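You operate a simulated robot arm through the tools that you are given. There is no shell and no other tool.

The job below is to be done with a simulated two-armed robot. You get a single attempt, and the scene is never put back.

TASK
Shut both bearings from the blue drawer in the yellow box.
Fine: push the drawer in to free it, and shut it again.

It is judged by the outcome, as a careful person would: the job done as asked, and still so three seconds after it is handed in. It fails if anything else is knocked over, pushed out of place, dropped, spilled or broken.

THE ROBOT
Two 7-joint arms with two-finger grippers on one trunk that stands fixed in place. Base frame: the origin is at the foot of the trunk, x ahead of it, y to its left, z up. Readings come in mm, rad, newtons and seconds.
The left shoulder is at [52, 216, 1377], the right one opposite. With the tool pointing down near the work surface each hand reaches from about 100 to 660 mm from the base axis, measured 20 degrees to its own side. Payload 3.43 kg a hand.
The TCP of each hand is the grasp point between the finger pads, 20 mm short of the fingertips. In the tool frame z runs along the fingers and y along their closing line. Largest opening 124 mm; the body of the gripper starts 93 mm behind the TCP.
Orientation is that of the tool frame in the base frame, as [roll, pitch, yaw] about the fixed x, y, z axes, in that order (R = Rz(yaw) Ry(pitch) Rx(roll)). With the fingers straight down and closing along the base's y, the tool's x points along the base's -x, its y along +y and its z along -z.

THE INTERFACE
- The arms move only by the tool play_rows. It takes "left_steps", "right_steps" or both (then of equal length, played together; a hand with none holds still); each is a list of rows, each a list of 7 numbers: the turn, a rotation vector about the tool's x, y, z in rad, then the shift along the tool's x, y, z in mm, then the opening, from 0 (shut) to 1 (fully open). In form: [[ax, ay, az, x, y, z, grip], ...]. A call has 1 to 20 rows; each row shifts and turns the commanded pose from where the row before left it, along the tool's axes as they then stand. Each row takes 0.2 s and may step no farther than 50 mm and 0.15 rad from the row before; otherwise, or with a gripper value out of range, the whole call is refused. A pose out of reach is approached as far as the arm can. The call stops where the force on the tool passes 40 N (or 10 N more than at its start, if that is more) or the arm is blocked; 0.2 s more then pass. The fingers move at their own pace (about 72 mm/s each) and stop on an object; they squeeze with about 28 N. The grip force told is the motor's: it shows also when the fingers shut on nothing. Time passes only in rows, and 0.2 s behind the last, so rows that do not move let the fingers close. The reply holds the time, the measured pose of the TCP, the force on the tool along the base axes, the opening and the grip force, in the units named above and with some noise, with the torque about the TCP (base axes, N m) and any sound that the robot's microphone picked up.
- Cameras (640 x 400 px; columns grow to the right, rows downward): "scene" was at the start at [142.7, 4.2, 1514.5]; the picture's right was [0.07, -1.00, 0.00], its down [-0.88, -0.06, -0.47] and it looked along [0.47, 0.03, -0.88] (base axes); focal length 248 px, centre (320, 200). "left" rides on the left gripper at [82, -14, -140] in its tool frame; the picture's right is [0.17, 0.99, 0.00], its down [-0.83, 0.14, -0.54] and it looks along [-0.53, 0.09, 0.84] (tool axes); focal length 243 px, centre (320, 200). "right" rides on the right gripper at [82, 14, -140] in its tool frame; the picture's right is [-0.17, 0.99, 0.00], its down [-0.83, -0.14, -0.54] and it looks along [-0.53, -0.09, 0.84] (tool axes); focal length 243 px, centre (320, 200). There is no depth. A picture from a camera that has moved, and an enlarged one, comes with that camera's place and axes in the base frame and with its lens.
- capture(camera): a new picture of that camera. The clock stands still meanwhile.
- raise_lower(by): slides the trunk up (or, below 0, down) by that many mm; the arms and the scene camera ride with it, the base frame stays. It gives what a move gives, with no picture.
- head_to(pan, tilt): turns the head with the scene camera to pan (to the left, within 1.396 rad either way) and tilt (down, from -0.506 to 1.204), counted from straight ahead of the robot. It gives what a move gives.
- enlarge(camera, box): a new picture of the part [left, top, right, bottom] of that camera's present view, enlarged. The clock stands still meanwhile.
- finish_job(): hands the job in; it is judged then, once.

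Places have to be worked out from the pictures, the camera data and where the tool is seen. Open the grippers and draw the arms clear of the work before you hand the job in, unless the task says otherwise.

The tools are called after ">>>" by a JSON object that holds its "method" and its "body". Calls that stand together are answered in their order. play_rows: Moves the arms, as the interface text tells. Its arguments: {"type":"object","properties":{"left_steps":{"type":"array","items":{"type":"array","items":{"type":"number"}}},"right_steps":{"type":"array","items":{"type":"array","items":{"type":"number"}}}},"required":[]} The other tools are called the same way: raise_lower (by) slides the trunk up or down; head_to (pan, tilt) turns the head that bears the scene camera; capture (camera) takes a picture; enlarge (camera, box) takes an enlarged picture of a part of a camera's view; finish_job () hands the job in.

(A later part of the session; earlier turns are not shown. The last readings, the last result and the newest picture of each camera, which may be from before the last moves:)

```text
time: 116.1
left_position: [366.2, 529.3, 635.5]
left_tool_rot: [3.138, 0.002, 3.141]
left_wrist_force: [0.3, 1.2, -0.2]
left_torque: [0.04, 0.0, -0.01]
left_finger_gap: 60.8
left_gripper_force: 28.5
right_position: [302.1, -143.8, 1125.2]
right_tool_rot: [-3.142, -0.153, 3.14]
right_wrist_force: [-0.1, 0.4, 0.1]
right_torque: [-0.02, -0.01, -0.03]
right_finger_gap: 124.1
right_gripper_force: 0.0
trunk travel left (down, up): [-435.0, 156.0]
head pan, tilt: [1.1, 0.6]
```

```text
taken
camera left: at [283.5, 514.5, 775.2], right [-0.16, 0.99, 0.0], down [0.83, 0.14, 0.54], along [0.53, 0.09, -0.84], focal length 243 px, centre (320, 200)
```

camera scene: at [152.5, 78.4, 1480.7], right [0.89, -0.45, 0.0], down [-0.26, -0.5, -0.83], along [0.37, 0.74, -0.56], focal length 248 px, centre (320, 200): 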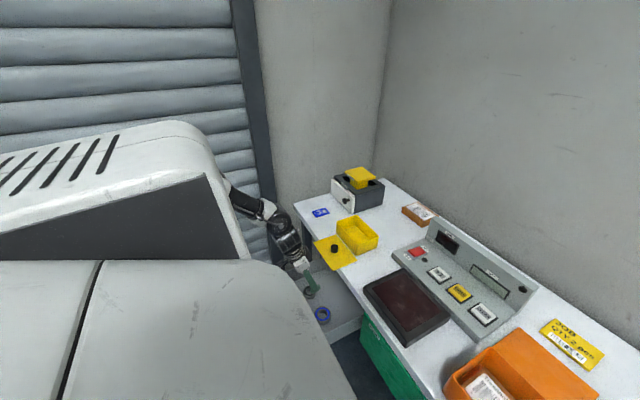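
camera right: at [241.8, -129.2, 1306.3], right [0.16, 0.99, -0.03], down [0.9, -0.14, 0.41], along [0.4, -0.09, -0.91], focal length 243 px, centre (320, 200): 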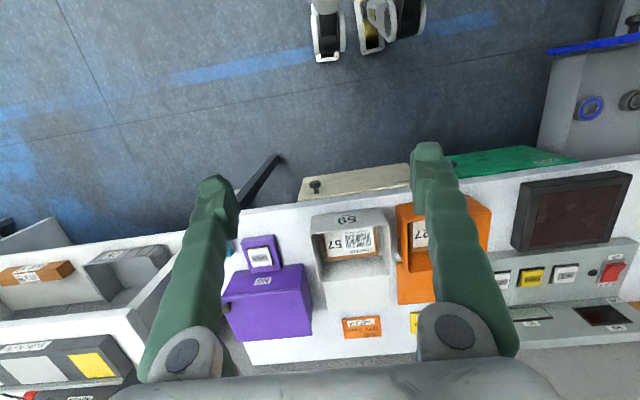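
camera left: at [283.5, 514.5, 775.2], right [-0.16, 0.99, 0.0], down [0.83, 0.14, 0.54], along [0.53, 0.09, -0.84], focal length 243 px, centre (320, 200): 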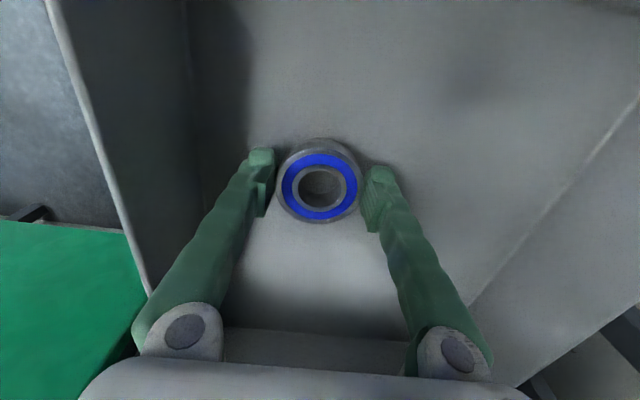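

Gripped at 60.8 mm. I lift it straight up.

>>> {"method": "play_rows", "body": {"left_steps": [[0, 0, 0, 0, 0, -5, 0], [0, 0, 0, 0, 0, -12, 0], [0, 0, 0, 0, 0, -18, 0], [0, 0, 0, 0, 0, -20, 0], [0, 0, 0, 0, 0, -20, 0], [0, 0, 0, 0, 0, -20, 0], [0, 0, 0, 0, 0, -20, 0], [0, 0, 0, 0, 0, -20, 0], [0, 0, 0, 0, 0, -20, 0], [0, 0, 0, 0, 0, -20, 0], [0, 0, 0, 0, 0, -20, 0], [0, 0, 0, 0, 0, -20, 0], [0, 0, 0, 0, 0, -20, 0], [0, 0, 0, 0, 0, -20, 0], [0, 0, 0, 0, 0, -20, 0], [0, 0, 0, 0, 0, -10, 0], [0, 0, 0, 0, 0, 0, 0]]}}

>>> {"method": "capture", "body": {"camera": "left"}}

```text
time: 119.7
left_position: [364.9, 527.9, 918.9]
left_tool_rot: [-3.141, 0.002, 3.14]
left_wrist_force: [-0.2, -0.2, -1.5]
left_torque: [0.0, -0.04, 0.01]
left_finger_gap: 60.9
left_gripper_force: 28.1
right_position: [301.5, -142.7, 1124.5]
right_tool_rot: [-3.14, -0.152, -3.141]
right_wrist_force: [-0.1, 0.0, 0.5]
right_torque: [0.0, -0.01, 0.01]
right_finger_gap: 124.3
right_gripper_force: 0.0
trunk travel left (down, up): [-435.0, 156.0]
head pan, tilt: [1.1, 0.6]
```

```text
taken
camera left: at [281.8, 513.2, 1059.4], right [-0.16, 0.99, 0.0], down [0.83, 0.14, 0.54], along [0.53, 0.09, -0.84], focal length 243 px, centre (320, 200)
```

left: 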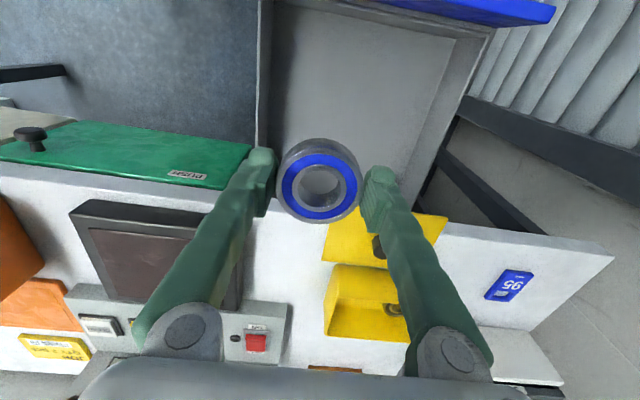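

Secure. I carry it to above the right half of the box.

>>> {"method": "play_rows", "body": {"left_steps": [[0, 0, 0, -10, 4, -6, 0], [0, 0, 0, -18, 8, 0, 0], [0, 0, 0, -20, 9, 0, 0], [0, 0, 0, -20, 9, 0, 0], [0, 0, 0, -20, 9, 0, 0], [0, 0, 0, -20, 9, 0, 0], [0, 0, 0, -20, 9, 0, 0], [0, 0, 0, -20, 9, 0, 0], [0, 0, 0, -20, 9, 0, 0], [0, 0, 0, -20, 9, 0, 0], [0, 0, 0, -20, 9, 0, 0], [0, 0, 0, -12, 6, 0, 0], [0, 0, 0, 0, 0, 0, 0]]}}

>>> {"method": "capture", "body": {"camera": "left"}}

>>> {"method": "enlarge", "body": {"camera": "scene", "box": [300, 170, 400, 250]}}

```text
time: 122.5
left_position: [586.7, 626.5, 927.9]
left_tool_rot: [3.139, 0.003, 3.139]
left_wrist_force: [0.2, 0.6, -1.9]
left_torque: [-0.02, 0.03, 0.04]
left_finger_gap: 60.6
left_gripper_force: 28.5
right_position: [301.6, -142.2, 1124.7]
right_tool_rot: [3.142, -0.152, 3.141]
right_wrist_force: [0.0, -1.1, -0.1]
right_torque: [0.01, -0.01, 0.01]
right_finger_gap: 124.0
right_gripper_force: 0.1
trunk travel left (down, up): [-435.0, 156.0]
head pan, tilt: [1.1, 0.6]
```

```text
taken
camera left: at [503.7, 611.3, 1067.7], right [-0.16, 0.99, 0.0], down [0.83, 0.14, 0.54], along [0.53, 0.09, -0.84], focal length 243 px, centre (320, 200)
```

left: 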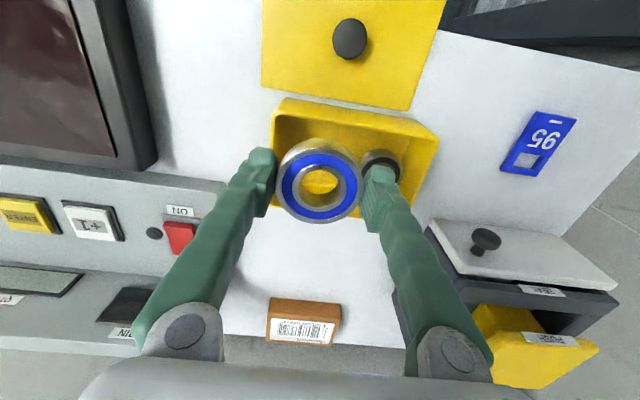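

```text
5.00 times, centred on (350, 210) of scene
camera zoom: at [163.4, 79.0, 1447.7], right [0.89, -0.45, 0.0], down [-0.26, -0.5, -0.82], along [0.37, 0.74, -0.57], focal length 1240 px, centre (170, 150)
```

zoom: 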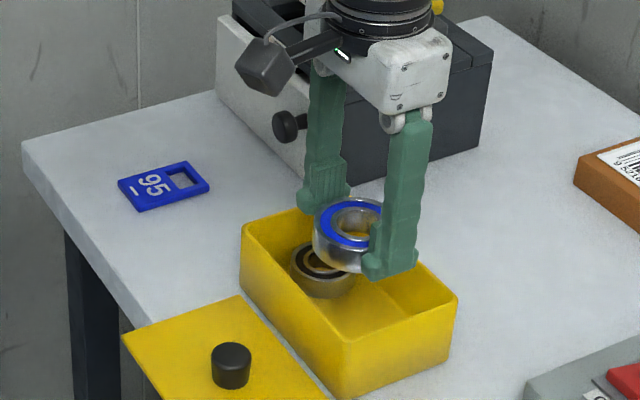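

Side-by-side fingers would be tight with the black bearing at about (601, 695), so I turn the hand 45° about the vertical so the fingers go into free corners; first just rotate and check the pose.

>>> {"method": "play_rows", "body": {"left_steps": [[0, 0, -0.1, 0, 0, 0, 0], [0, 0, -0.1, 0, 0, 0, 0], [0, 0, -0.1, 0, 0, 0, 0], [0, 0, -0.1, 0, 0, 0, 0], [0, 0, -0.1, 0, 0, 0, 0], [0, 0, -0.1, 0, 0, 0, 0], [0, 0, -0.1, 0, 0, 0, 0], [0, 0, -0.085, 0, 0, 0, 0], [0, 0, 0, 0, 0, 0, 0]]}}

>>> {"method": "capture", "body": {"camera": "left"}}

>>> {"method": "capture", "body": {"camera": "scene"}}

```text
time: 124.5
left_position: [585.2, 625.6, 928.3]
left_tool_rot: [3.141, 0.005, -2.359]
left_wrist_force: [0.0, 0.2, -2.2]
left_torque: [-0.01, 0.02, 0.0]
left_finger_gap: 60.5
left_gripper_force: 28.3
right_position: [302.2, -142.2, 1124.7]
right_tool_rot: [-3.141, -0.153, -3.141]
right_wrist_force: [0.6, -0.6, 0.2]
right_torque: [-0.01, -0.02, -0.02]
right_finger_gap: 124.1
right_gripper_force: 0.1
trunk travel left (down, up): [-435.0, 156.0]
head pan, tilt: [1.1, 0.6]
```

```text
taken
camera left: at [536.2, 557.5, 1066.9], right [-0.81, 0.58, 0.0], down [0.49, 0.68, 0.54], along [0.31, 0.44, -0.84], focal length 243 px, centre (320, 200)
```

left: 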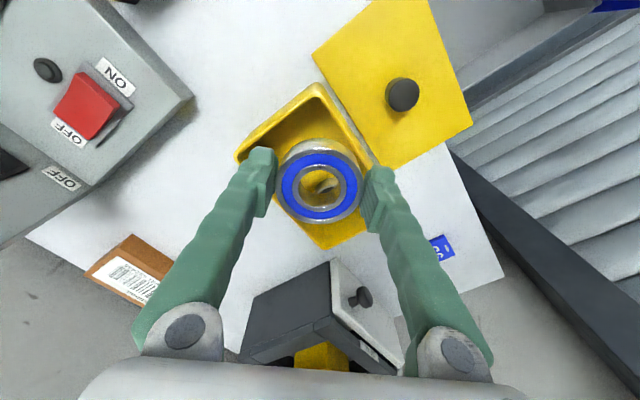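

```text
taken
camera scene: at [163.7, 79.0, 1447.6], right [0.89, -0.45, 0.0], down [-0.26, -0.5, -0.82], along [0.37, 0.74, -0.57], focal length 248 px, centre (320, 200)
```

scene: 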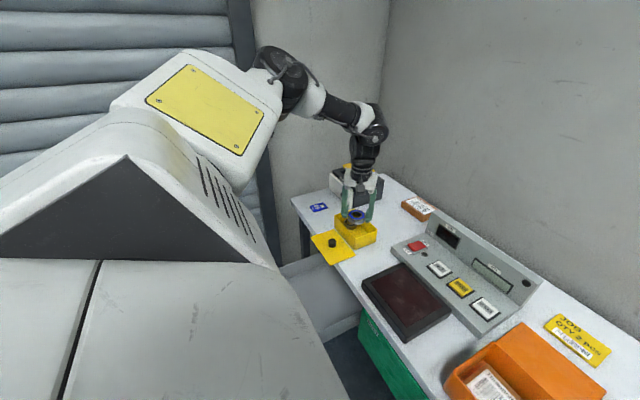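

Rotation worked. I align over (602, 631) and descend to just above the rim.

>>> {"method": "play_rows", "body": {"left_steps": [[0, 0, 0, -8, -4, 0, 0], [0, 0, 0, -7.7, -4, 0, 0], [0, 0, 0, 0, 0, 15, 0], [0, 0, 0, 0, 0, 15, 0], [0, 0, 0, 0, 0, 8, 0], [0, 0, 0, 0, 0, 0, 0]]}}

>>> {"method": "enlarge", "body": {"camera": "left", "box": [190, 50, 460, 280]}}

>>> {"method": "enlarge", "body": {"camera": "scene", "box": [300, 180, 400, 260]}}

```text
time: 125.9
left_position: [602.0, 631.0, 888.9]
left_tool_rot: [-3.141, 0.004, -2.359]
left_wrist_force: [0.0, 0.2, -2.9]
left_torque: [0.02, -0.03, -0.02]
left_finger_gap: 60.8
left_gripper_force: 28.1
right_position: [301.6, -142.2, 1127.1]
right_tool_rot: [-3.141, -0.152, -3.141]
right_wrist_force: [0.3, 0.5, -0.5]
right_torque: [0.01, 0.0, 0.01]
right_finger_gap: 124.0
right_gripper_force: 0.2
trunk travel left (down, up): [-435.0, 156.0]
head pan, tilt: [1.1, 0.6]
```

```text
1.74 times, centred on (325, 165) of left
camera zoom: at [552.8, 562.9, 1028.7], right [-0.81, 0.58, 0.0], down [0.49, 0.68, 0.54], along [0.32, 0.44, -0.84], focal length 422 px, centre (311, 261)
```

zoom: 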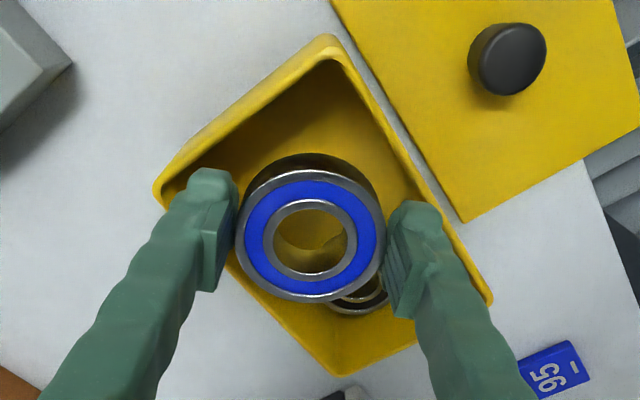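

```text
5.00 times, centred on (350, 220) of scene
camera zoom: at [163.7, 79.0, 1447.6], right [0.89, -0.45, 0.0], down [-0.26, -0.5, -0.82], along [0.37, 0.74, -0.57], focal length 1240 px, centre (170, 100)
```

zoom: 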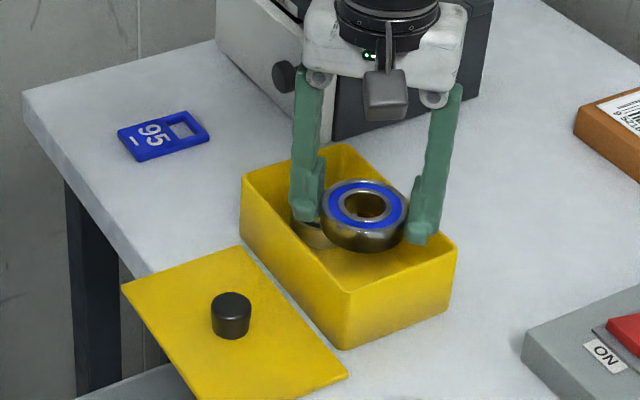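

Clearances look to be a few mm all around, and the fingers avoid the black bearing. I lower slowly.

>>> {"method": "play_rows", "body": {"left_steps": [[0, 0, 0, -0.7, 0.7, 8, 0], [0, 0, 0, 0, 0, 10, 0], [0, 0, 0, 0, 0, 10, 0], [0, 0, 0, 0, 0, 10, 0], [0, 0, 0, 0, 0, 8, 0], [0, 0, 0, 0, 0, 5, 0], [0, 0, 0, 0, 0, 0, 0]]}}

>>> {"method": "enlarge", "body": {"camera": "left", "box": [190, 50, 460, 280]}}

```text
time: 127.5
left_position: [601.7, 632.6, 837.9]
left_tool_rot: [3.14, 0.004, -2.359]
left_wrist_force: [-0.8, 0.7, -2.0]
left_torque: [-0.01, 0.03, -0.01]
left_finger_gap: 60.6
left_gripper_force: 28.2
right_position: [301.1, -142.7, 1125.6]
right_tool_rot: [-3.141, -0.152, -3.141]
right_wrist_force: [-0.2, -0.2, 0.4]
right_torque: [0.04, 0.03, -0.01]
right_finger_gap: 124.0
right_gripper_force: 0.0
trunk travel left (down, up): [-435.0, 156.0]
head pan, tilt: [1.1, 0.6]
```

```text
1.74 times, centred on (325, 165) of left
camera zoom: at [552.4, 565.3, 977.3], right [-0.81, 0.58, 0.0], down [0.49, 0.68, 0.54], along [0.32, 0.44, -0.84], focal length 422 px, centre (311, 261)
```

zoom: 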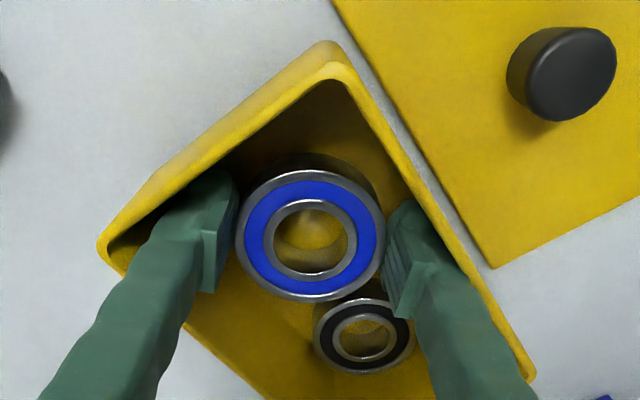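

Inside without contact. Final approach in 1 mm steps.

>>> {"method": "play_rows", "body": {"left_steps": [[0, 0, 0, 0, 0, 1.5, 0], [0, 0, 0, 0, 0, 1.5, 0], [0, 0, 0, 0, 0, 1, 0], [0, 0, 0, 0, 0, 0, 0]]}}

>>> {"method": "play_rows", "body": {"left_steps": [[0, 0, 0, 0, 0, 1, 0], [0, 0, 0, 0, 0, 1, 0], [0, 0, 0, 0, 0, 0, 0]]}}

>>> {"method": "play_rows", "body": {"left_steps": [[0, 0, 0, 0, 0, 1, 0], [0, 0, 0, 0, 0, 1, 0], [0, 0, 0, 0, 0, 0, 0]]}}

```text
time: 128.5
left_position: [601.3, 633.5, 831.7]
left_tool_rot: [3.141, 0.003, -2.361]
left_wrist_force: [-0.2, -0.3, -2.6]
left_torque: [0.03, 0.02, 0.01]
left_finger_gap: 60.6
left_gripper_force: 27.4
right_position: [301.5, -143.2, 1124.3]
right_tool_rot: [-3.142, -0.152, -3.14]
right_wrist_force: [0.1, -1.0, -0.6]
right_torque: [-0.01, 0.02, -0.01]
right_finger_gap: 124.1
right_gripper_force: 0.1
trunk travel left (down, up): [-435.0, 156.0]
head pan, tilt: [1.1, 0.6]
```

```text
time: 129.3
left_position: [602.7, 634.0, 831.9]
left_tool_rot: [3.141, 0.004, -2.358]
left_wrist_force: [-0.6, 0.3, -1.9]
left_torque: [0.02, 0.05, 0.01]
left_finger_gap: 60.8
left_gripper_force: 28.1
right_position: [302.0, -144.4, 1126.1]
right_tool_rot: [-3.141, -0.153, 3.14]
right_wrist_force: [0.2, -0.8, 0.5]
right_torque: [-0.01, 0.03, -0.01]
right_finger_gap: 123.7
right_gripper_force: 0.1
trunk travel left (down, up): [-435.0, 156.0]
head pan, tilt: [1.1, 0.6]
```

```text
time: 130.1
left_position: [601.9, 632.8, 831.5]
left_tool_rot: [-3.141, 0.005, -2.359]
left_wrist_force: [1.7, 4.8, 10.7]
left_torque: [0.01, 0.27, -0.1]
left_finger_gap: 60.6
left_gripper_force: 28.3
right_position: [301.0, -144.2, 1125.4]
right_tool_rot: [-3.14, -0.151, -3.142]
right_wrist_force: [-0.1, -1.1, -0.1]
right_torque: [0.01, 0.01, -0.01]
right_finger_gap: 123.9
right_gripper_force: 0.1
trunk travel left (down, up): [-435.0, 156.0]
head pan, tilt: [1.1, 0.6]
```

Floor contact. I release with a small opening (65 mm) and rise.

>>> {"method": "play_rows", "body": {"left_steps": [[0, 0, 0, 0, 0, -1, 0.1], [0, 0, 0, 0, 0, 0, 0.525], [0, 0, 0, 0, 0, 0, 0.525], [0, 0, 0, 0, 0, -6, 0.525], [0, 0, 0, 0, 0, -12, 0.525], [0, 0, 0, 0, 0, -15, 0.525], [0, 0, 0, 0, 0, -20, 0.525], [0, 0, 0, 0, 0, -20, 0.525], [0, 0, 0, 0, 0, -20, 0.525], [0, 0, 0, 0, 0, 0, 0.525]]}}

>>> {"method": "enlarge", "body": {"camera": "left", "box": [190, 50, 460, 280]}}

>>> {"method": "enlarge", "body": {"camera": "scene", "box": [300, 180, 400, 260]}}

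```text
time: 132.3
left_position: [603.3, 633.5, 923.0]
left_tool_rot: [3.139, 0.003, -2.358]
left_wrist_force: [-0.5, 0.8, 0.8]
left_torque: [-0.02, -0.01, 0.0]
left_finger_gap: 65.2
left_gripper_force: 0.0
right_position: [302.5, -143.0, 1126.3]
right_tool_rot: [-3.141, -0.152, 3.141]
right_wrist_force: [0.0, -0.8, -0.8]
right_torque: [0.0, 0.0, 0.03]
right_finger_gap: 123.9
right_gripper_force: 0.0
trunk travel left (down, up): [-435.0, 156.0]
head pan, tilt: [1.1, 0.6]
```

```text
1.74 times, centred on (325, 165) of left
camera zoom: at [553.9, 565.5, 1063.7], right [-0.81, 0.58, 0.0], down [0.49, 0.68, 0.54], along [0.32, 0.44, -0.84], focal length 422 px, centre (311, 261)
```

zoom: 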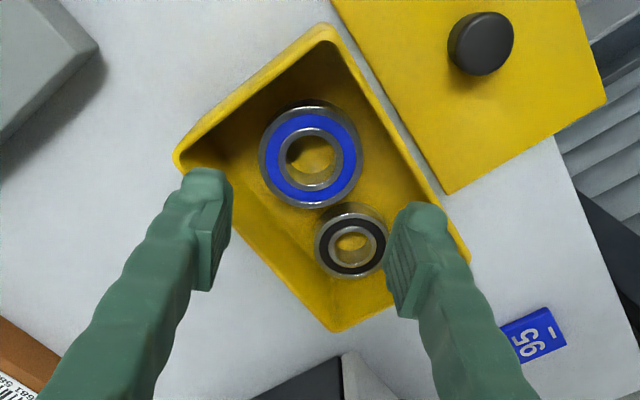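

```text
5.00 times, centred on (350, 220) of scene
camera zoom: at [163.6, 79.0, 1447.6], right [0.89, -0.45, 0.0], down [-0.26, -0.5, -0.82], along [0.37, 0.74, -0.57], focal length 1240 px, centre (170, 100)
```

zoom: 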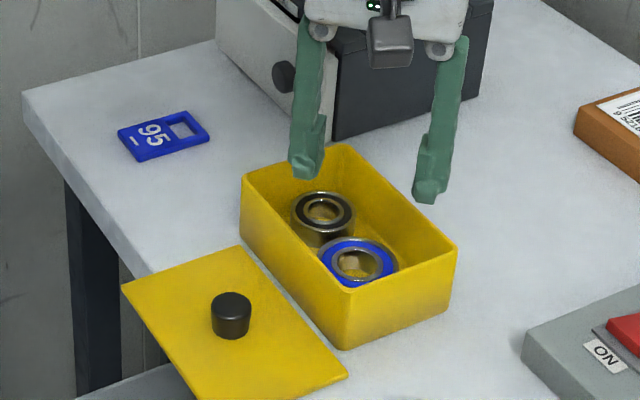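

Both bearings lie flat in the box. I turn the hand back and go above the lid's knob at (493.5, 650).

>>> {"method": "play_rows", "body": {"left_steps": [[0, 0, 0.1, 0, 0, 0, 0.5], [0, 0, 0.1, 0, 0, 0, 0.5], [0, 0, 0.1, 0, 0, 0, 0.5], [0, 0, 0.1, 0, 0, 0, 0.5], [0, 0, 0.1, 0, 0, 0, 0.5], [0, 0, 0.1, 0, 0, 0, 0.5], [0, 0, 0.1, 0, 0, 0, 0.5], [0, 0, 0.085, 0, 0, 0, 0.5], [0, 0, 0, 18, 3, 0, 0.5], [0, 0, 0, 18, 3, 0, 0.5], [0, 0, 0, 18, 3, 0, 0.5], [0, 0, 0, 18, 3, 0, 0.5], [0, 0, 0, 18, 3, 0, 0.5], [0, 0, 0, 18, 2, 0, 0.5], [0, 0, 0, 0, 0, 0, 0.5]]}}

>>> {"method": "capture", "body": {"camera": "left"}}

```text
time: 135.5
left_position: [493.3, 650.1, 923.4]
left_tool_rot: [3.139, 0.003, 3.139]
left_wrist_force: [0.1, 0.5, -1.4]
left_torque: [-0.02, 0.0, 0.01]
left_finger_gap: 62.1
left_gripper_force: 0.0
right_position: [302.7, -143.1, 1126.5]
right_tool_rot: [3.14, -0.151, 3.141]
right_wrist_force: [0.3, 0.3, -0.7]
right_torque: [-0.02, 0.0, 0.03]
right_finger_gap: 123.7
right_gripper_force: 0.0
trunk travel left (down, up): [-435.0, 156.0]
head pan, tilt: [1.1, 0.6]
```

```text
taken
camera left: at [411.3, 635.4, 1062.9], right [-0.16, 0.99, 0.0], down [0.83, 0.14, 0.54], along [0.53, 0.09, -0.84], focal length 243 px, centre (320, 200)
```

left: 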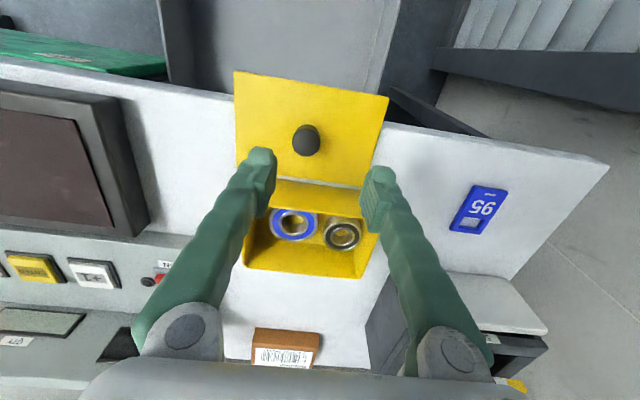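

I descend to the knob (z≈826) and grip it.

>>> {"method": "play_rows", "body": {"left_steps": [[0, 0, 0, 0, 0, 20, 0.5], [0, 0, 0, 0, 0, 20, 0.5], [0, 0, 0, 0, 0, 20, 0.5], [0, 0, 0, 0, 0, 20, 0.5], [0, 0, 0, 0, 0, 12, 0.5], [0, 0, 0, 0, 0, 4, 0.5], [0, 0, 0, 0, 0, 0, 0.3], [0, 0, 0, 0, 0, 0, 0], [0, 0, 0, 0, 0, 0, 0], [0, 0, 0, 0, 0, 0, 0]]}}

```text
time: 137.7
left_position: [494.9, 650.0, 827.3]
left_tool_rot: [3.139, 0.003, 3.141]
left_wrist_force: [0.3, -1.0, -0.6]
left_torque: [-0.03, 0.0, 0.0]
left_finger_gap: 26.3
left_gripper_force: 27.6
right_position: [302.0, -143.7, 1125.8]
right_tool_rot: [3.141, -0.151, -3.141]
right_wrist_force: [0.9, 0.2, -0.9]
right_torque: [-0.05, -0.02, 0.03]
right_finger_gap: 124.2
right_gripper_force: 0.0
trunk travel left (down, up): [-435.0, 156.0]
head pan, tilt: [1.1, 0.6]
```

Knob gripped. I lift the lid and carry it over the box.

>>> {"method": "play_rows", "body": {"left_steps": [[0, 0, 0, 0, 0, -8, 0], [0, 0, 0, 0, 0, -15, 0], [0, 0, 0, 0, 0, -20, 0], [0, 0, 0, 0, 0, -20, 0], [0, 0, 0, 0, 0, -20, 0], [0, 0, 0, 0, 0, -17, 0], [0, 0, 0, -10, 0, 0, 0], [0, 0, 0, -18, 0, 0, 0], [0, 0, 0, -18, 0, 0, 0], [0, 0, 0, -18, 0, 0, 0], [0, 0, 0, -18, 0, 0, 0], [0, 0, 0, -20, 0, 0, 0], [0, 0, 0, 0, 0, 0, 0], [0, 0, 0, 0, 0, 0, 0]]}}

>>> {"method": "enlarge", "body": {"camera": "scene", "box": [300, 180, 400, 260]}}

>>> {"method": "capture", "body": {"camera": "left"}}

```text
time: 140.7
left_position: [595.6, 648.1, 928.3]
left_tool_rot: [3.138, 0.001, 3.139]
left_wrist_force: [0.6, 0.5, 0.2]
left_torque: [-0.01, 0.03, -0.01]
left_finger_gap: 26.7
left_gripper_force: 27.6
right_position: [301.8, -141.9, 1125.7]
right_tool_rot: [3.142, -0.15, 3.141]
right_wrist_force: [0.1, 0.1, -0.7]
right_torque: [0.04, 0.05, -0.01]
right_finger_gap: 124.2
right_gripper_force: 0.0
trunk travel left (down, up): [-435.0, 156.0]
head pan, tilt: [1.1, 0.6]
```

```text
5.00 times, centred on (350, 220) of scene
camera zoom: at [163.7, 78.7, 1447.6], right [0.89, -0.45, 0.0], down [-0.26, -0.5, -0.83], along [0.37, 0.74, -0.56], focal length 1240 px, centre (170, 100)
```

zoom: 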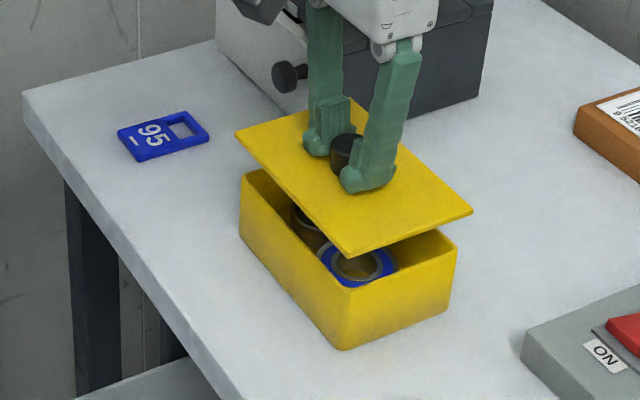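

```text
taken
camera left: at [513.6, 634.1, 1067.4], right [-0.16, 0.99, 0.0], down [0.83, 0.14, 0.54], along [0.53, 0.09, -0.84], focal length 243 px, centre (320, 200)
```

left: 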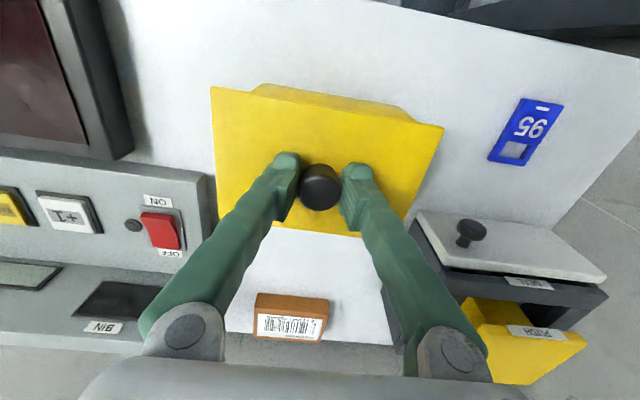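

Lid is over the box. I lower to about 8 mm above the rim and compare with how it sat originally.

>>> {"method": "play_rows", "body": {"left_steps": [[0, 0, 0, 0, 0, 14, 0], [0, 0, 0, 0, 0, 12, 0], [0, 0, 0, 0, 0, 7, 0], [0, 0, 0, 0, 0, 0, 0]]}}

>>> {"method": "enlarge", "body": {"camera": "scene", "box": [300, 180, 400, 260]}}

>>> {"method": "capture", "body": {"camera": "left"}}

```text
time: 141.7
left_position: [596.7, 651.2, 894.7]
left_tool_rot: [3.138, 0.001, 3.14]
left_wrist_force: [-0.1, -0.3, 0.2]
left_torque: [0.0, -0.04, 0.0]
left_finger_gap: 26.6
left_gripper_force: 28.4
right_position: [302.0, -143.1, 1125.2]
right_tool_rot: [-3.141, -0.15, 3.141]
right_wrist_force: [-0.3, 0.3, -0.4]
right_torque: [-0.01, -0.02, 0.02]
right_finger_gap: 123.8
right_gripper_force: 0.1
trunk travel left (down, up): [-435.0, 156.0]
head pan, tilt: [1.1, 0.6]
```

```text
5.00 times, centred on (350, 220) of scene
camera zoom: at [163.5, 78.8, 1447.7], right [0.89, -0.45, 0.0], down [-0.26, -0.5, -0.83], along [0.37, 0.74, -0.56], focal length 1240 px, centre (170, 100)
```

zoom: 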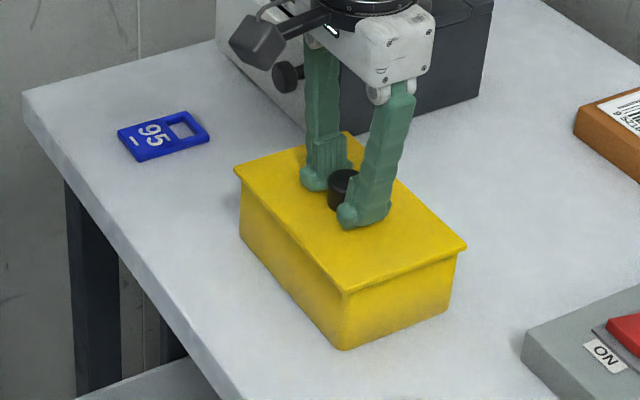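

```text
taken
camera left: at [513.9, 634.9, 1034.2], right [-0.16, 0.99, 0.0], down [0.83, 0.14, 0.54], along [0.53, 0.09, -0.84], focal length 243 px, centre (320, 200)
```

left: 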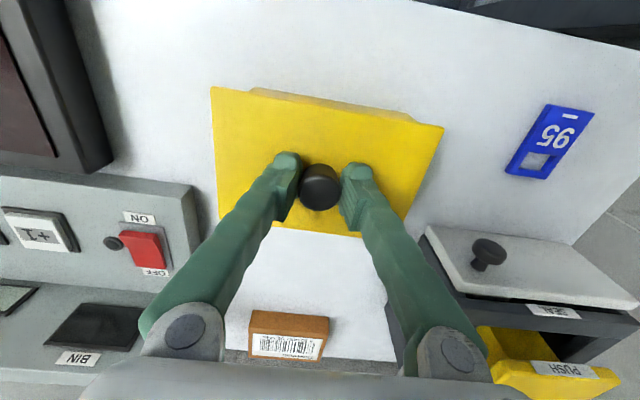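

Comparing with the original view, the lid sits about 3–4 mm too far toward me relative to the box. I shift it +3 mm in x and lower in small steps.

>>> {"method": "play_rows", "body": {"left_steps": [[0, 0, 0, -3.3, 0, 0, 0], [0, 0, 0, 0, 0, 2, 0], [0, 0, 0, 0, 0, 2, 0], [0, 0, 0, 0, 0, 0, 0]]}}

>>> {"method": "play_rows", "body": {"left_steps": [[0, 0, 0, 0, 0, 1.5, 0], [0, 0, 0, 0, 0, 1, 0], [0, 0, 0, 0, 0, 0, 0]]}}

>>> {"method": "play_rows", "body": {"left_steps": [[0, 0, 0, 0, 0, 1, 0], [0, 0, 0, 0, 0, 1, 0], [0, 0, 0, 0, 0, 0, 0]]}}

```text
time: 142.7
left_position: [600.0, 649.2, 890.8]
left_tool_rot: [3.138, 0.002, 3.138]
left_wrist_force: [-1.0, -0.2, -0.2]
left_torque: [-0.01, 0.01, -0.01]
left_finger_gap: 26.4
left_gripper_force: 27.7
right_position: [302.8, -143.9, 1125.3]
right_tool_rot: [3.141, -0.153, -3.14]
right_wrist_force: [0.8, -0.1, 0.0]
right_torque: [0.02, 0.01, 0.01]
right_finger_gap: 124.0
right_gripper_force: 0.0
trunk travel left (down, up): [-435.0, 156.0]
head pan, tilt: [1.1, 0.6]
```

```text
time: 143.5
left_position: [600.7, 648.5, 888.3]
left_tool_rot: [3.14, 0.003, 3.14]
left_wrist_force: [-0.7, 0.5, -0.3]
left_torque: [-0.03, -0.02, 0.01]
left_finger_gap: 26.5
left_gripper_force: 27.5
right_position: [301.7, -144.4, 1124.8]
right_tool_rot: [-3.14, -0.151, -3.141]
right_wrist_force: [-1.5, 0.5, -0.3]
right_torque: [-0.04, -0.01, 0.01]
right_finger_gap: 123.9
right_gripper_force: 0.0
trunk travel left (down, up): [-435.0, 156.0]
head pan, tilt: [1.1, 0.6]
```

```text
time: 144.3
left_position: [598.9, 649.4, 885.4]
left_tool_rot: [3.138, 0.002, 3.14]
left_wrist_force: [1.0, -0.4, 4.5]
left_torque: [-0.02, 0.04, -0.03]
left_finger_gap: 26.5
left_gripper_force: 28.1
right_position: [302.0, -143.0, 1124.8]
right_tool_rot: [3.141, -0.151, 3.141]
right_wrist_force: [-0.2, 0.1, 0.4]
right_torque: [0.05, 0.02, 0.03]
right_finger_gap: 124.1
right_gripper_force: 0.1
trunk travel left (down, up): [-435.0, 156.0]
head pan, tilt: [1.1, 0.6]
```

Touching at z≈885.5, as originally. I inspect the lid's seating from both cameras.

>>> {"method": "enlarge", "body": {"camera": "scene", "box": [310, 190, 390, 250]}}

>>> {"method": "enlarge", "body": {"camera": "left", "box": [190, 60, 460, 260]}}

```text
6.67 times, centred on (350, 220) of scene
camera zoom: at [163.1, 78.3, 1447.8], right [0.89, -0.45, 0.0], down [-0.26, -0.5, -0.83], along [0.37, 0.74, -0.56], focal length 1654 px, centre (120, 67)
```

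zoom: 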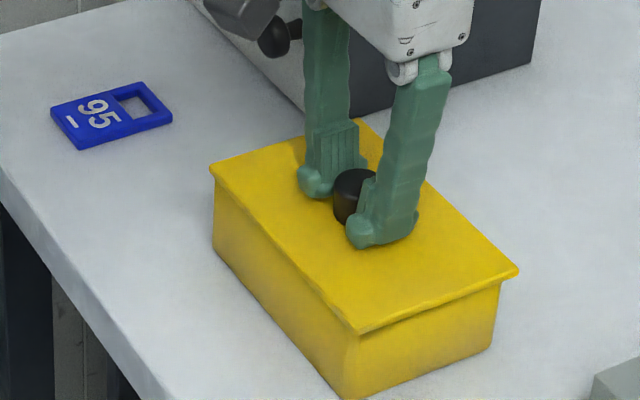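

```text
2.00 times, centred on (325, 160) of left
camera zoom: at [516.9, 634.8, 1026.3], right [-0.16, 0.99, 0.0], down [0.83, 0.14, 0.54], along [0.53, 0.09, -0.84], focal length 485 px, centre (310, 280)
```

zoom: 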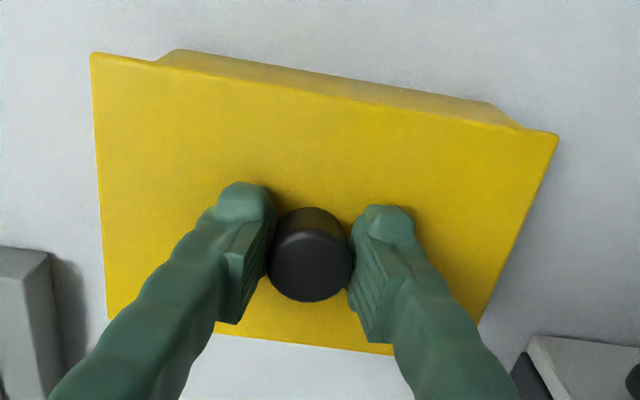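

The lid sits evenly. I press down a little in case it has a snap fit.

>>> {"method": "play_rows", "body": {"left_steps": [[0, 0, 0, 0, 0, 1, 0], [0, 0, 0, 0, 0, 1, 0], [0, 0, 0, 0, 0, 0, 0]]}}

```text
time: 145.1
left_position: [598.8, 649.6, 887.4]
left_tool_rot: [3.137, 0.007, 3.14]
left_wrist_force: [-0.1, 5.1, 21.8]
left_torque: [0.07, 0.0, 0.06]
left_finger_gap: 26.2
left_gripper_force: 28.0
right_position: [300.6, -144.0, 1125.4]
right_tool_rot: [3.141, -0.15, -3.14]
right_wrist_force: [-0.6, 0.6, 0.1]
right_torque: [0.02, 0.02, 0.01]
right_finger_gap: 124.1
right_gripper_force: 0.0
trunk travel left (down, up): [-435.0, 156.0]
head pan, tilt: [1.1, 0.6]
```

22 N and no give: it is seated at its original height. One slightly firmer press to be sure, listening for a snap.

>>> {"method": "play_rows", "body": {"left_steps": [[0, 0, 0, 0, 0, 1, 0], [0, 0, 0, 0, 0, 0, 0], [0, 0, 0, 0, 0, 0, 0]]}}

```text
time: 145.9
left_position: [599.4, 649.5, 885.7]
left_tool_rot: [3.137, 0.006, 3.141]
left_wrist_force: [3.1, 10.0, 32.0]
left_torque: [0.15, -0.16, 0.04]
left_finger_gap: 26.5
left_gripper_force: 28.0
right_position: [299.6, -145.6, 1125.2]
right_tool_rot: [3.14, -0.151, -3.141]
right_wrist_force: [0.1, -0.7, -0.4]
right_torque: [0.0, 0.01, 0.01]
right_finger_gap: 124.2
right_gripper_force: 0.0
trunk travel left (down, up): [-435.0, 156.0]
head pan, tilt: [1.1, 0.6]
```

No more movement, so the lid is down. I relax the press, release and rise.

>>> {"method": "play_rows", "body": {"left_steps": [[0, 0, 0, 0, 0, -1.5, 0], [0, 0, 0, 0, 0, -1.5, 0], [0, 0, 0, 0, 0, 0, 0.25], [0, 0, 0, 0, 0, 0, 0.45], [0, 0, 0, 0, 0, 0, 0.45], [0, 0, 0, 0, 0, -15, 0.45], [0, 0, 0, 0, 0, -20, 0.45], [0, 0, 0, 0, 0, -20, 0.45], [0, 0, 0, 16, 0, -10, 0.45], [0, 0, 0, 18, -3, 0, 0.45], [0, 0, 0, 18, -3, 0, 0.45], [0, 0, 0, 18, -3, 0, 0.45], [0, 0, 0, 18, -3, 0, 0.45], [0, 0, 0, 18, -3, 0, 0.45], [0, 0, 0, 18, -3, 0, 0.45], [0, 0, 0, 18, -3, 0, 0.45], [0, 0, 0, 0, 0, 0, 0.45]]}}

>>> {"method": "enlarge", "body": {"camera": "scene", "box": [310, 190, 390, 250]}}

>>> {"method": "capture", "body": {"camera": "left"}}

```text
time: 149.5
left_position: [456.4, 629.4, 950.1]
left_tool_rot: [3.138, 0.001, 3.14]
left_wrist_force: [0.6, -0.3, -0.4]
left_torque: [0.04, 0.01, 0.02]
left_finger_gap: 55.6
left_gripper_force: 0.0
right_position: [302.3, -142.5, 1124.4]
right_tool_rot: [3.141, -0.153, -3.141]
right_wrist_force: [-0.1, 0.0, -0.1]
right_torque: [0.0, 0.01, 0.01]
right_finger_gap: 123.9
right_gripper_force: 0.0
trunk travel left (down, up): [-435.0, 156.0]
head pan, tilt: [1.1, 0.6]
```

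```text
6.67 times, centred on (350, 220) of scene
camera zoom: at [163.9, 78.6, 1447.6], right [0.89, -0.45, 0.0], down [-0.26, -0.5, -0.83], along [0.37, 0.74, -0.56], focal length 1654 px, centre (120, 67)
```

zoom: 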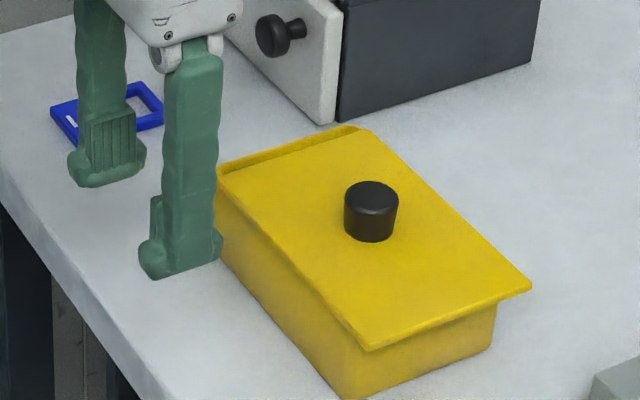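

```text
taken
camera left: at [374.3, 615.1, 1090.0], right [-0.16, 0.99, 0.0], down [0.83, 0.14, 0.54], along [0.53, 0.09, -0.84], focal length 243 px, centre (320, 200)
```

left: 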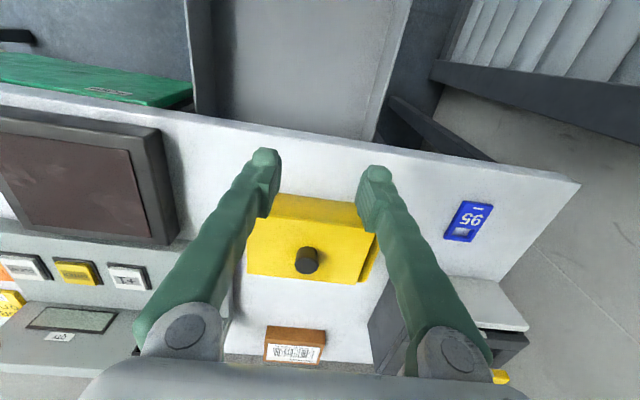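

On release the lid appears to have shifted about 10 mm to the right, exposing the left rim. I move the hand aside for a clear look.

>>> {"method": "play_rows", "body": {"left_steps": [[0, 0, 0, 0, 20, 0, 0.45], [0, 0, 0, 0, 20, 0, 0.45], [0, 0, 0, 0, 20, 0, 0.45], [0, 0, 0, 0, 20, 0, 0.45], [0, 0, 0, 0, 0, 0, 0.45]]}}

>>> {"method": "enlarge", "body": {"camera": "left", "box": [160, 150, 400, 310]}}

>>> {"method": "enlarge", "body": {"camera": "scene", "box": [320, 190, 390, 250]}}

```text
time: 150.7
left_position: [457.4, 709.5, 952.0]
left_tool_rot: [3.138, 0.002, 3.138]
left_wrist_force: [-0.3, -0.1, -0.2]
left_torque: [-0.01, -0.01, -0.01]
left_finger_gap: 55.8
left_gripper_force: 0.0
right_position: [303.1, -143.6, 1125.1]
right_tool_rot: [-3.141, -0.152, 3.141]
right_wrist_force: [-0.4, 0.7, 0.1]
right_torque: [-0.01, -0.02, -0.03]
right_finger_gap: 124.1
right_gripper_force: 0.2
trunk travel left (down, up): [-435.0, 156.0]
head pan, tilt: [1.1, 0.6]
```

```text
2.50 times, centred on (280, 230) of left
camera zoom: at [375.1, 695.5, 1090.9], right [-0.16, 0.99, 0.0], down [0.83, 0.14, 0.54], along [0.53, 0.09, -0.84], focal length 606 px, centre (420, 125)
```

zoom: 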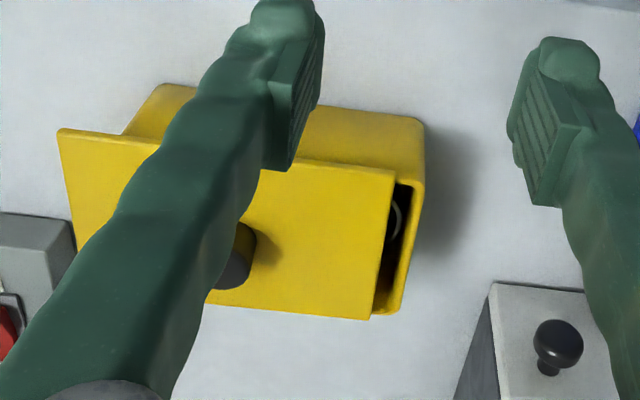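

```text
6.67 times, centred on (355, 220) of scene
camera zoom: at [163.4, 78.5, 1447.7], right [0.89, -0.45, 0.0], down [-0.26, -0.5, -0.83], along [0.37, 0.74, -0.56], focal length 1654 px, centre (87, 67)
```

zoom: 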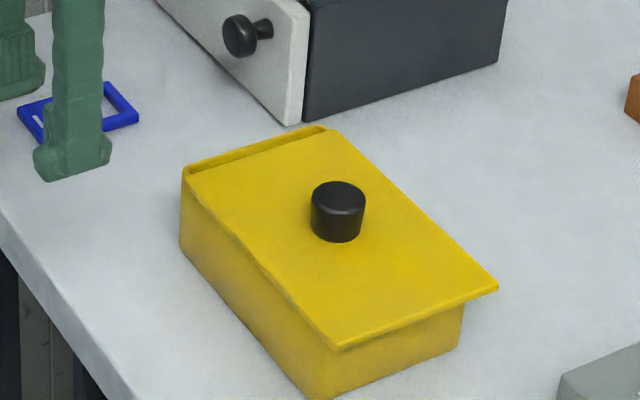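

The lid is loose and slid ~13 mm toward -y when the fingers, resting on it after my press, opened. I'll regrip the knob a bit higher, shift the lid back, and release without pressing.

>>> {"method": "play_rows", "body": {"left_steps": [[0, 0, 0, -18, -9, 0, 0.5], [0, 0, 0, -18, -9, 0, 0.5], [0, 0, 0, -18, -9, 0, 0.5], [0, 0, 0, -18, -9, 0, 0.5], [0, 0, 0, -18, -9, 0, 0.5], [0, 0, 0, -18, -9, 0, 0.5], [0, 0, 0, -18, -9, 0, 0.5], [0, 0, 0, -16, -9, 0, 0.5], [0, 0, 0, 0, 0, 10, 0.5], [0, 0, 0, 0, 0, 0, 0.5]]}}

>>> {"method": "enlarge", "body": {"camera": "left", "box": [190, 60, 460, 260]}}

```text
time: 152.9
left_position: [598.3, 637.4, 940.1]
left_tool_rot: [3.138, 0.001, 3.14]
left_wrist_force: [-0.9, 0.3, 0.6]
left_torque: [0.03, -0.01, 0.0]
left_finger_gap: 62.0
left_gripper_force: 0.1
right_position: [301.1, -142.7, 1125.8]
right_tool_rot: [-3.142, -0.151, -3.141]
right_wrist_force: [0.0, 1.6, -0.7]
right_torque: [-0.01, -0.02, -0.01]
right_finger_gap: 124.0
right_gripper_force: 0.1
trunk travel left (down, up): [-435.0, 156.0]
head pan, tilt: [1.1, 0.6]
```

```text
2.00 times, centred on (325, 160) of left
camera zoom: at [516.1, 623.0, 1079.6], right [-0.16, 0.99, 0.0], down [0.83, 0.14, 0.54], along [0.53, 0.09, -0.84], focal length 485 px, centre (310, 280)
```

zoom: 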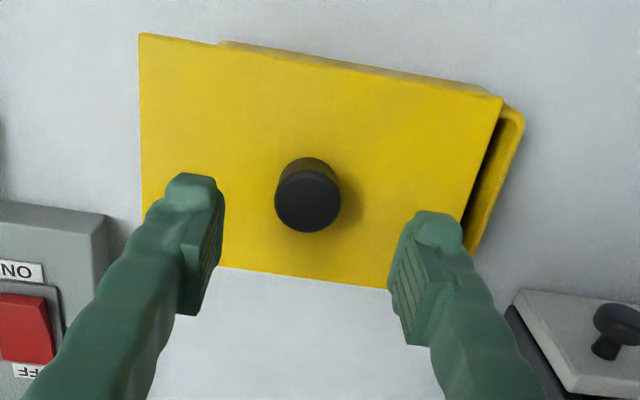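

Knob is at (599, 636); the lid needs +16 mm in y and about +1.5 mm in x to be centred. I grip it at z≈888, above the lid surface.

>>> {"method": "play_rows", "body": {"left_steps": [[0, 0, 0, -1, -1, 18, 0.5], [0, 0, 0, 0, 0, 18, 0.5], [0, 0, 0, 0, 0, 12, 0.5], [0, 0, 0, 0, 0, 4, 0.5], [0, 0, 0, 0, 0, 0, 0.3], [0, 0, 0, 0, 0, 0, 0], [0, 0, 0, 0, 0, 0, 0], [0, 0, 0, 0, 0, 0, 0]]}}

```text
time: 154.7
left_position: [599.8, 635.8, 889.2]
left_tool_rot: [3.138, 0.002, 3.139]
left_wrist_force: [-0.9, 0.9, -0.6]
left_torque: [0.02, 0.02, 0.02]
left_finger_gap: 26.9
left_gripper_force: 28.0
right_position: [301.8, -143.0, 1125.3]
right_tool_rot: [-3.141, -0.151, 3.141]
right_wrist_force: [-1.2, -0.4, 0.8]
right_torque: [0.01, 0.0, 0.01]
right_finger_gap: 123.9
right_gripper_force: 0.1
trunk travel left (down, up): [-435.0, 156.0]
head pan, tilt: [1.1, 0.6]
```

Gripped with no load. I lift 5 mm, shift the lid, and check its placement.

>>> {"method": "play_rows", "body": {"left_steps": [[0, 0, 0, 0, 0, -3, 0], [0, 0, 0, 0, 0, -3, 0], [0, 0, 0, -0.7, 5.5, 0, 0], [0, 0, 0, -0.7, 5.5, 0, 0], [0, 0, 0, 0, 5, 0, 0], [0, 0, 0, 0, 0, 0, 0]]}}

>>> {"method": "enlarge", "body": {"camera": "left", "box": [190, 60, 460, 260]}}

>>> {"method": "enlarge", "body": {"camera": "scene", "box": [320, 190, 390, 250]}}

```text
time: 156.1
left_position: [601.0, 653.0, 895.3]
left_tool_rot: [3.136, 0.003, 3.139]
left_wrist_force: [-1.3, 0.1, -0.3]
left_torque: [0.0, -0.02, 0.0]
left_finger_gap: 26.9
left_gripper_force: 28.4
right_position: [301.7, -143.7, 1125.3]
right_tool_rot: [3.141, -0.151, 3.14]
right_wrist_force: [0.0, -0.1, -0.4]
right_torque: [-0.02, -0.01, 0.04]
right_finger_gap: 123.8
right_gripper_force: 0.0
trunk travel left (down, up): [-435.0, 156.0]
head pan, tilt: [1.1, 0.6]
```

```text
2.00 times, centred on (325, 160) of left
camera zoom: at [519.0, 637.6, 1034.8], right [-0.16, 0.99, 0.0], down [0.83, 0.14, 0.54], along [0.53, 0.09, -0.84], focal length 485 px, centre (310, 280)
```

zoom: 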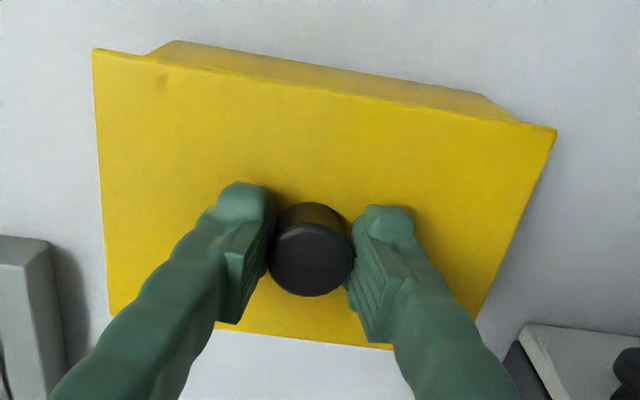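

```text
6.67 times, centred on (355, 220) of scene
camera zoom: at [163.5, 78.8, 1447.6], right [0.89, -0.45, 0.0], down [-0.26, -0.5, -0.83], along [0.37, 0.74, -0.56], focal length 1654 px, centre (87, 67)
```

zoom: 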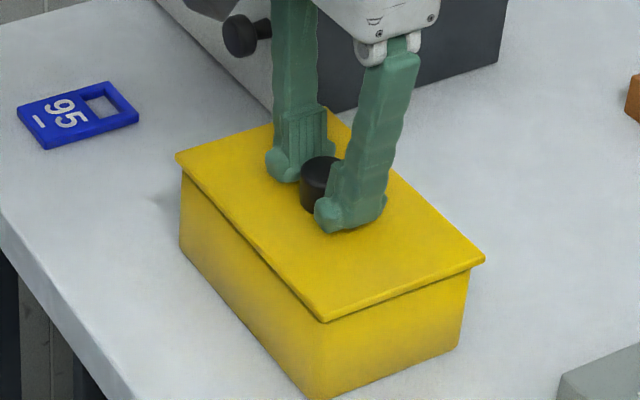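

Now the lid outline matches its original place (x from 550, y 574–728). I lower to a feather touch.

>>> {"method": "play_rows", "body": {"left_steps": [[0, 0, 0, 0, 0, 2, 0], [0, 0, 0, 0, 0, 2, 0], [0, 0, 0, 0, 0, 0, 0]]}}

>>> {"method": "play_rows", "body": {"left_steps": [[0, 0, 0, 0, 0, 1, 0], [0, 0, 0, 0, 0, 0, 0], [0, 0, 0, 0, 0, 0, 0]]}}

>>> {"method": "play_rows", "body": {"left_steps": [[0, 0, 0, 0, 0, 0.7, 0], [0, 0, 0, 0, 0, 0, 0], [0, 0, 0, 0, 0, 0, 0]]}}

```text
time: 156.9
left_position: [601.3, 650.9, 890.7]
left_tool_rot: [3.138, 0.002, 3.14]
left_wrist_force: [-0.4, 0.0, -0.6]
left_torque: [0.03, 0.03, 0.05]
left_finger_gap: 26.6
left_gripper_force: 27.8
right_position: [302.8, -142.1, 1125.6]
right_tool_rot: [3.142, -0.153, -3.141]
right_wrist_force: [-0.4, -0.3, -0.2]
right_torque: [-0.03, 0.0, -0.01]
right_finger_gap: 123.9
right_gripper_force: 0.0
trunk travel left (down, up): [-435.0, 156.0]
head pan, tilt: [1.1, 0.6]
```

```text
time: 157.7
left_position: [601.3, 652.2, 891.4]
left_tool_rot: [3.14, 0.002, 3.139]
left_wrist_force: [1.1, 0.6, 0.0]
left_torque: [0.01, -0.02, -0.01]
left_finger_gap: 26.7
left_gripper_force: 28.0
right_position: [302.5, -142.9, 1124.4]
right_tool_rot: [3.141, -0.152, -3.141]
right_wrist_force: [0.4, -0.2, -0.1]
right_torque: [-0.01, -0.01, -0.03]
right_finger_gap: 124.0
right_gripper_force: 0.1
trunk travel left (down, up): [-435.0, 156.0]
head pan, tilt: [1.1, 0.6]
```

```text
time: 158.5
left_position: [601.0, 650.8, 890.0]
left_tool_rot: [3.137, 0.003, 3.14]
left_wrist_force: [0.1, 1.1, -0.9]
left_torque: [-0.02, -0.02, -0.01]
left_finger_gap: 26.7
left_gripper_force: 28.3
right_position: [301.4, -143.2, 1126.5]
right_tool_rot: [3.142, -0.151, 3.141]
right_wrist_force: [-0.4, 0.5, -0.2]
right_torque: [-0.01, -0.01, 0.0]
right_finger_gap: 123.7
right_gripper_force: 0.0
trunk travel left (down, up): [-435.0, 156.0]
head pan, tilt: [1.1, 0.6]
```

>>> {"method": "play_rows", "body": {"left_steps": [[0, 0, 0, 0, 0, 0.7, 0], [0, 0, 0, 0, 0, 0, 0], [0, 0, 0, 0, 0, 0, 0]]}}

>>> {"method": "play_rows", "body": {"left_steps": [[0, 0, 0, 0, 0, 0.7, 0], [0, 0, 0, 0, 0, 0, 0], [0, 0, 0, 0, 0, 0, 0]]}}

>>> {"method": "play_rows", "body": {"left_steps": [[0, 0, 0, 0, 0, 0.7, 0], [0, 0, 0, 0, 0, 0, 0], [0, 0, 0, 0, 0, 0, 0]]}}

```text
time: 159.3
left_position: [601.5, 653.1, 889.0]
left_tool_rot: [3.137, 0.003, 3.14]
left_wrist_force: [-0.4, 0.7, 2.2]
left_torque: [-0.02, -0.02, 0.01]
left_finger_gap: 26.7
left_gripper_force: 27.6
right_position: [302.3, -142.3, 1126.1]
right_tool_rot: [-3.141, -0.152, -3.141]
right_wrist_force: [0.1, -0.4, 0.1]
right_torque: [0.02, -0.01, -0.01]
right_finger_gap: 124.1
right_gripper_force: 0.1
trunk travel left (down, up): [-435.0, 156.0]
head pan, tilt: [1.1, 0.6]
```

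```text
time: 160.1
left_position: [601.5, 652.1, 887.7]
left_tool_rot: [3.137, 0.003, 3.14]
left_wrist_force: [2.0, 2.1, 5.7]
left_torque: [0.05, -0.08, 0.0]
left_finger_gap: 26.6
left_gripper_force: 27.9
right_position: [301.4, -143.4, 1125.8]
right_tool_rot: [3.14, -0.151, 3.14]
right_wrist_force: [0.3, 0.2, -0.8]
right_torque: [-0.01, 0.0, 0.02]
right_finger_gap: 123.9
right_gripper_force: 0.0
trunk travel left (down, up): [-435.0, 156.0]
head pan, tilt: [1.1, 0.6]
```

```text
time: 160.9
left_position: [600.8, 651.9, 889.3]
left_tool_rot: [3.137, 0.003, 3.138]
left_wrist_force: [2.6, 1.1, 11.0]
left_torque: [-0.03, -0.06, -0.01]
left_finger_gap: 26.7
left_gripper_force: 28.1
right_position: [302.0, -144.1, 1125.4]
right_tool_rot: [-3.141, -0.152, 3.141]
right_wrist_force: [0.3, -0.2, 1.1]
right_torque: [0.03, 0.03, 0.0]
right_finger_gap: 123.9
right_gripper_force: 0.1
trunk travel left (down, up): [-435.0, 156.0]
head pan, tilt: [1.1, 0.6]
```

Contact at 11 N. I back off 1.5 mm to take the load off, open slowly, and rise straight up.

>>> {"method": "play_rows", "body": {"left_steps": [[0, 0, 0, 0, 0, -0.7, 0], [0, 0, 0, 0, 0, -0.7, 0], [0, 0, 0, 0, 0, 0, 0.23], [0, 0, 0, 0, 0, 0, 0.26], [0, 0, 0, 0, 0, 0, 0.3]]}}

>>> {"method": "enlarge", "body": {"camera": "left", "box": [190, 60, 460, 260]}}

```text
time: 162.1
left_position: [600.9, 651.3, 889.8]
left_tool_rot: [3.138, 0.001, 3.14]
left_wrist_force: [-0.7, 0.4, -0.1]
left_torque: [0.0, -0.03, 0.01]
left_finger_gap: 37.4
left_gripper_force: 0.1
right_position: [303.2, -142.5, 1125.6]
right_tool_rot: [3.14, -0.152, -3.14]
right_wrist_force: [-0.3, -0.4, -0.3]
right_torque: [0.02, -0.03, 0.01]
right_finger_gap: 123.8
right_gripper_force: 0.0
trunk travel left (down, up): [-435.0, 156.0]
head pan, tilt: [1.1, 0.6]
heard: snap
```

```text
2.00 times, centred on (325, 160) of left
camera zoom: at [518.8, 637.4, 1028.3], right [-0.16, 0.99, 0.0], down [0.83, 0.14, 0.54], along [0.53, 0.09, -0.84], focal length 485 px, centre (310, 280)
```

zoom: 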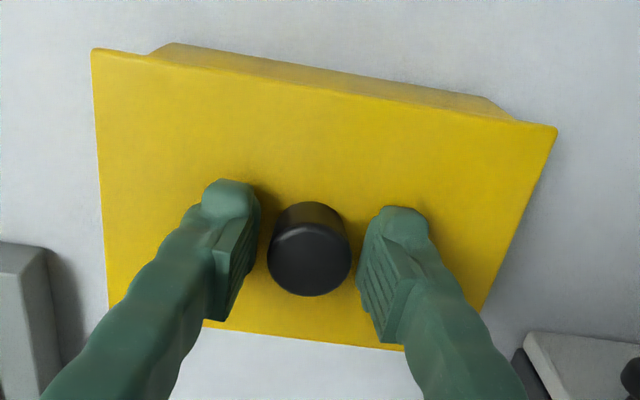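

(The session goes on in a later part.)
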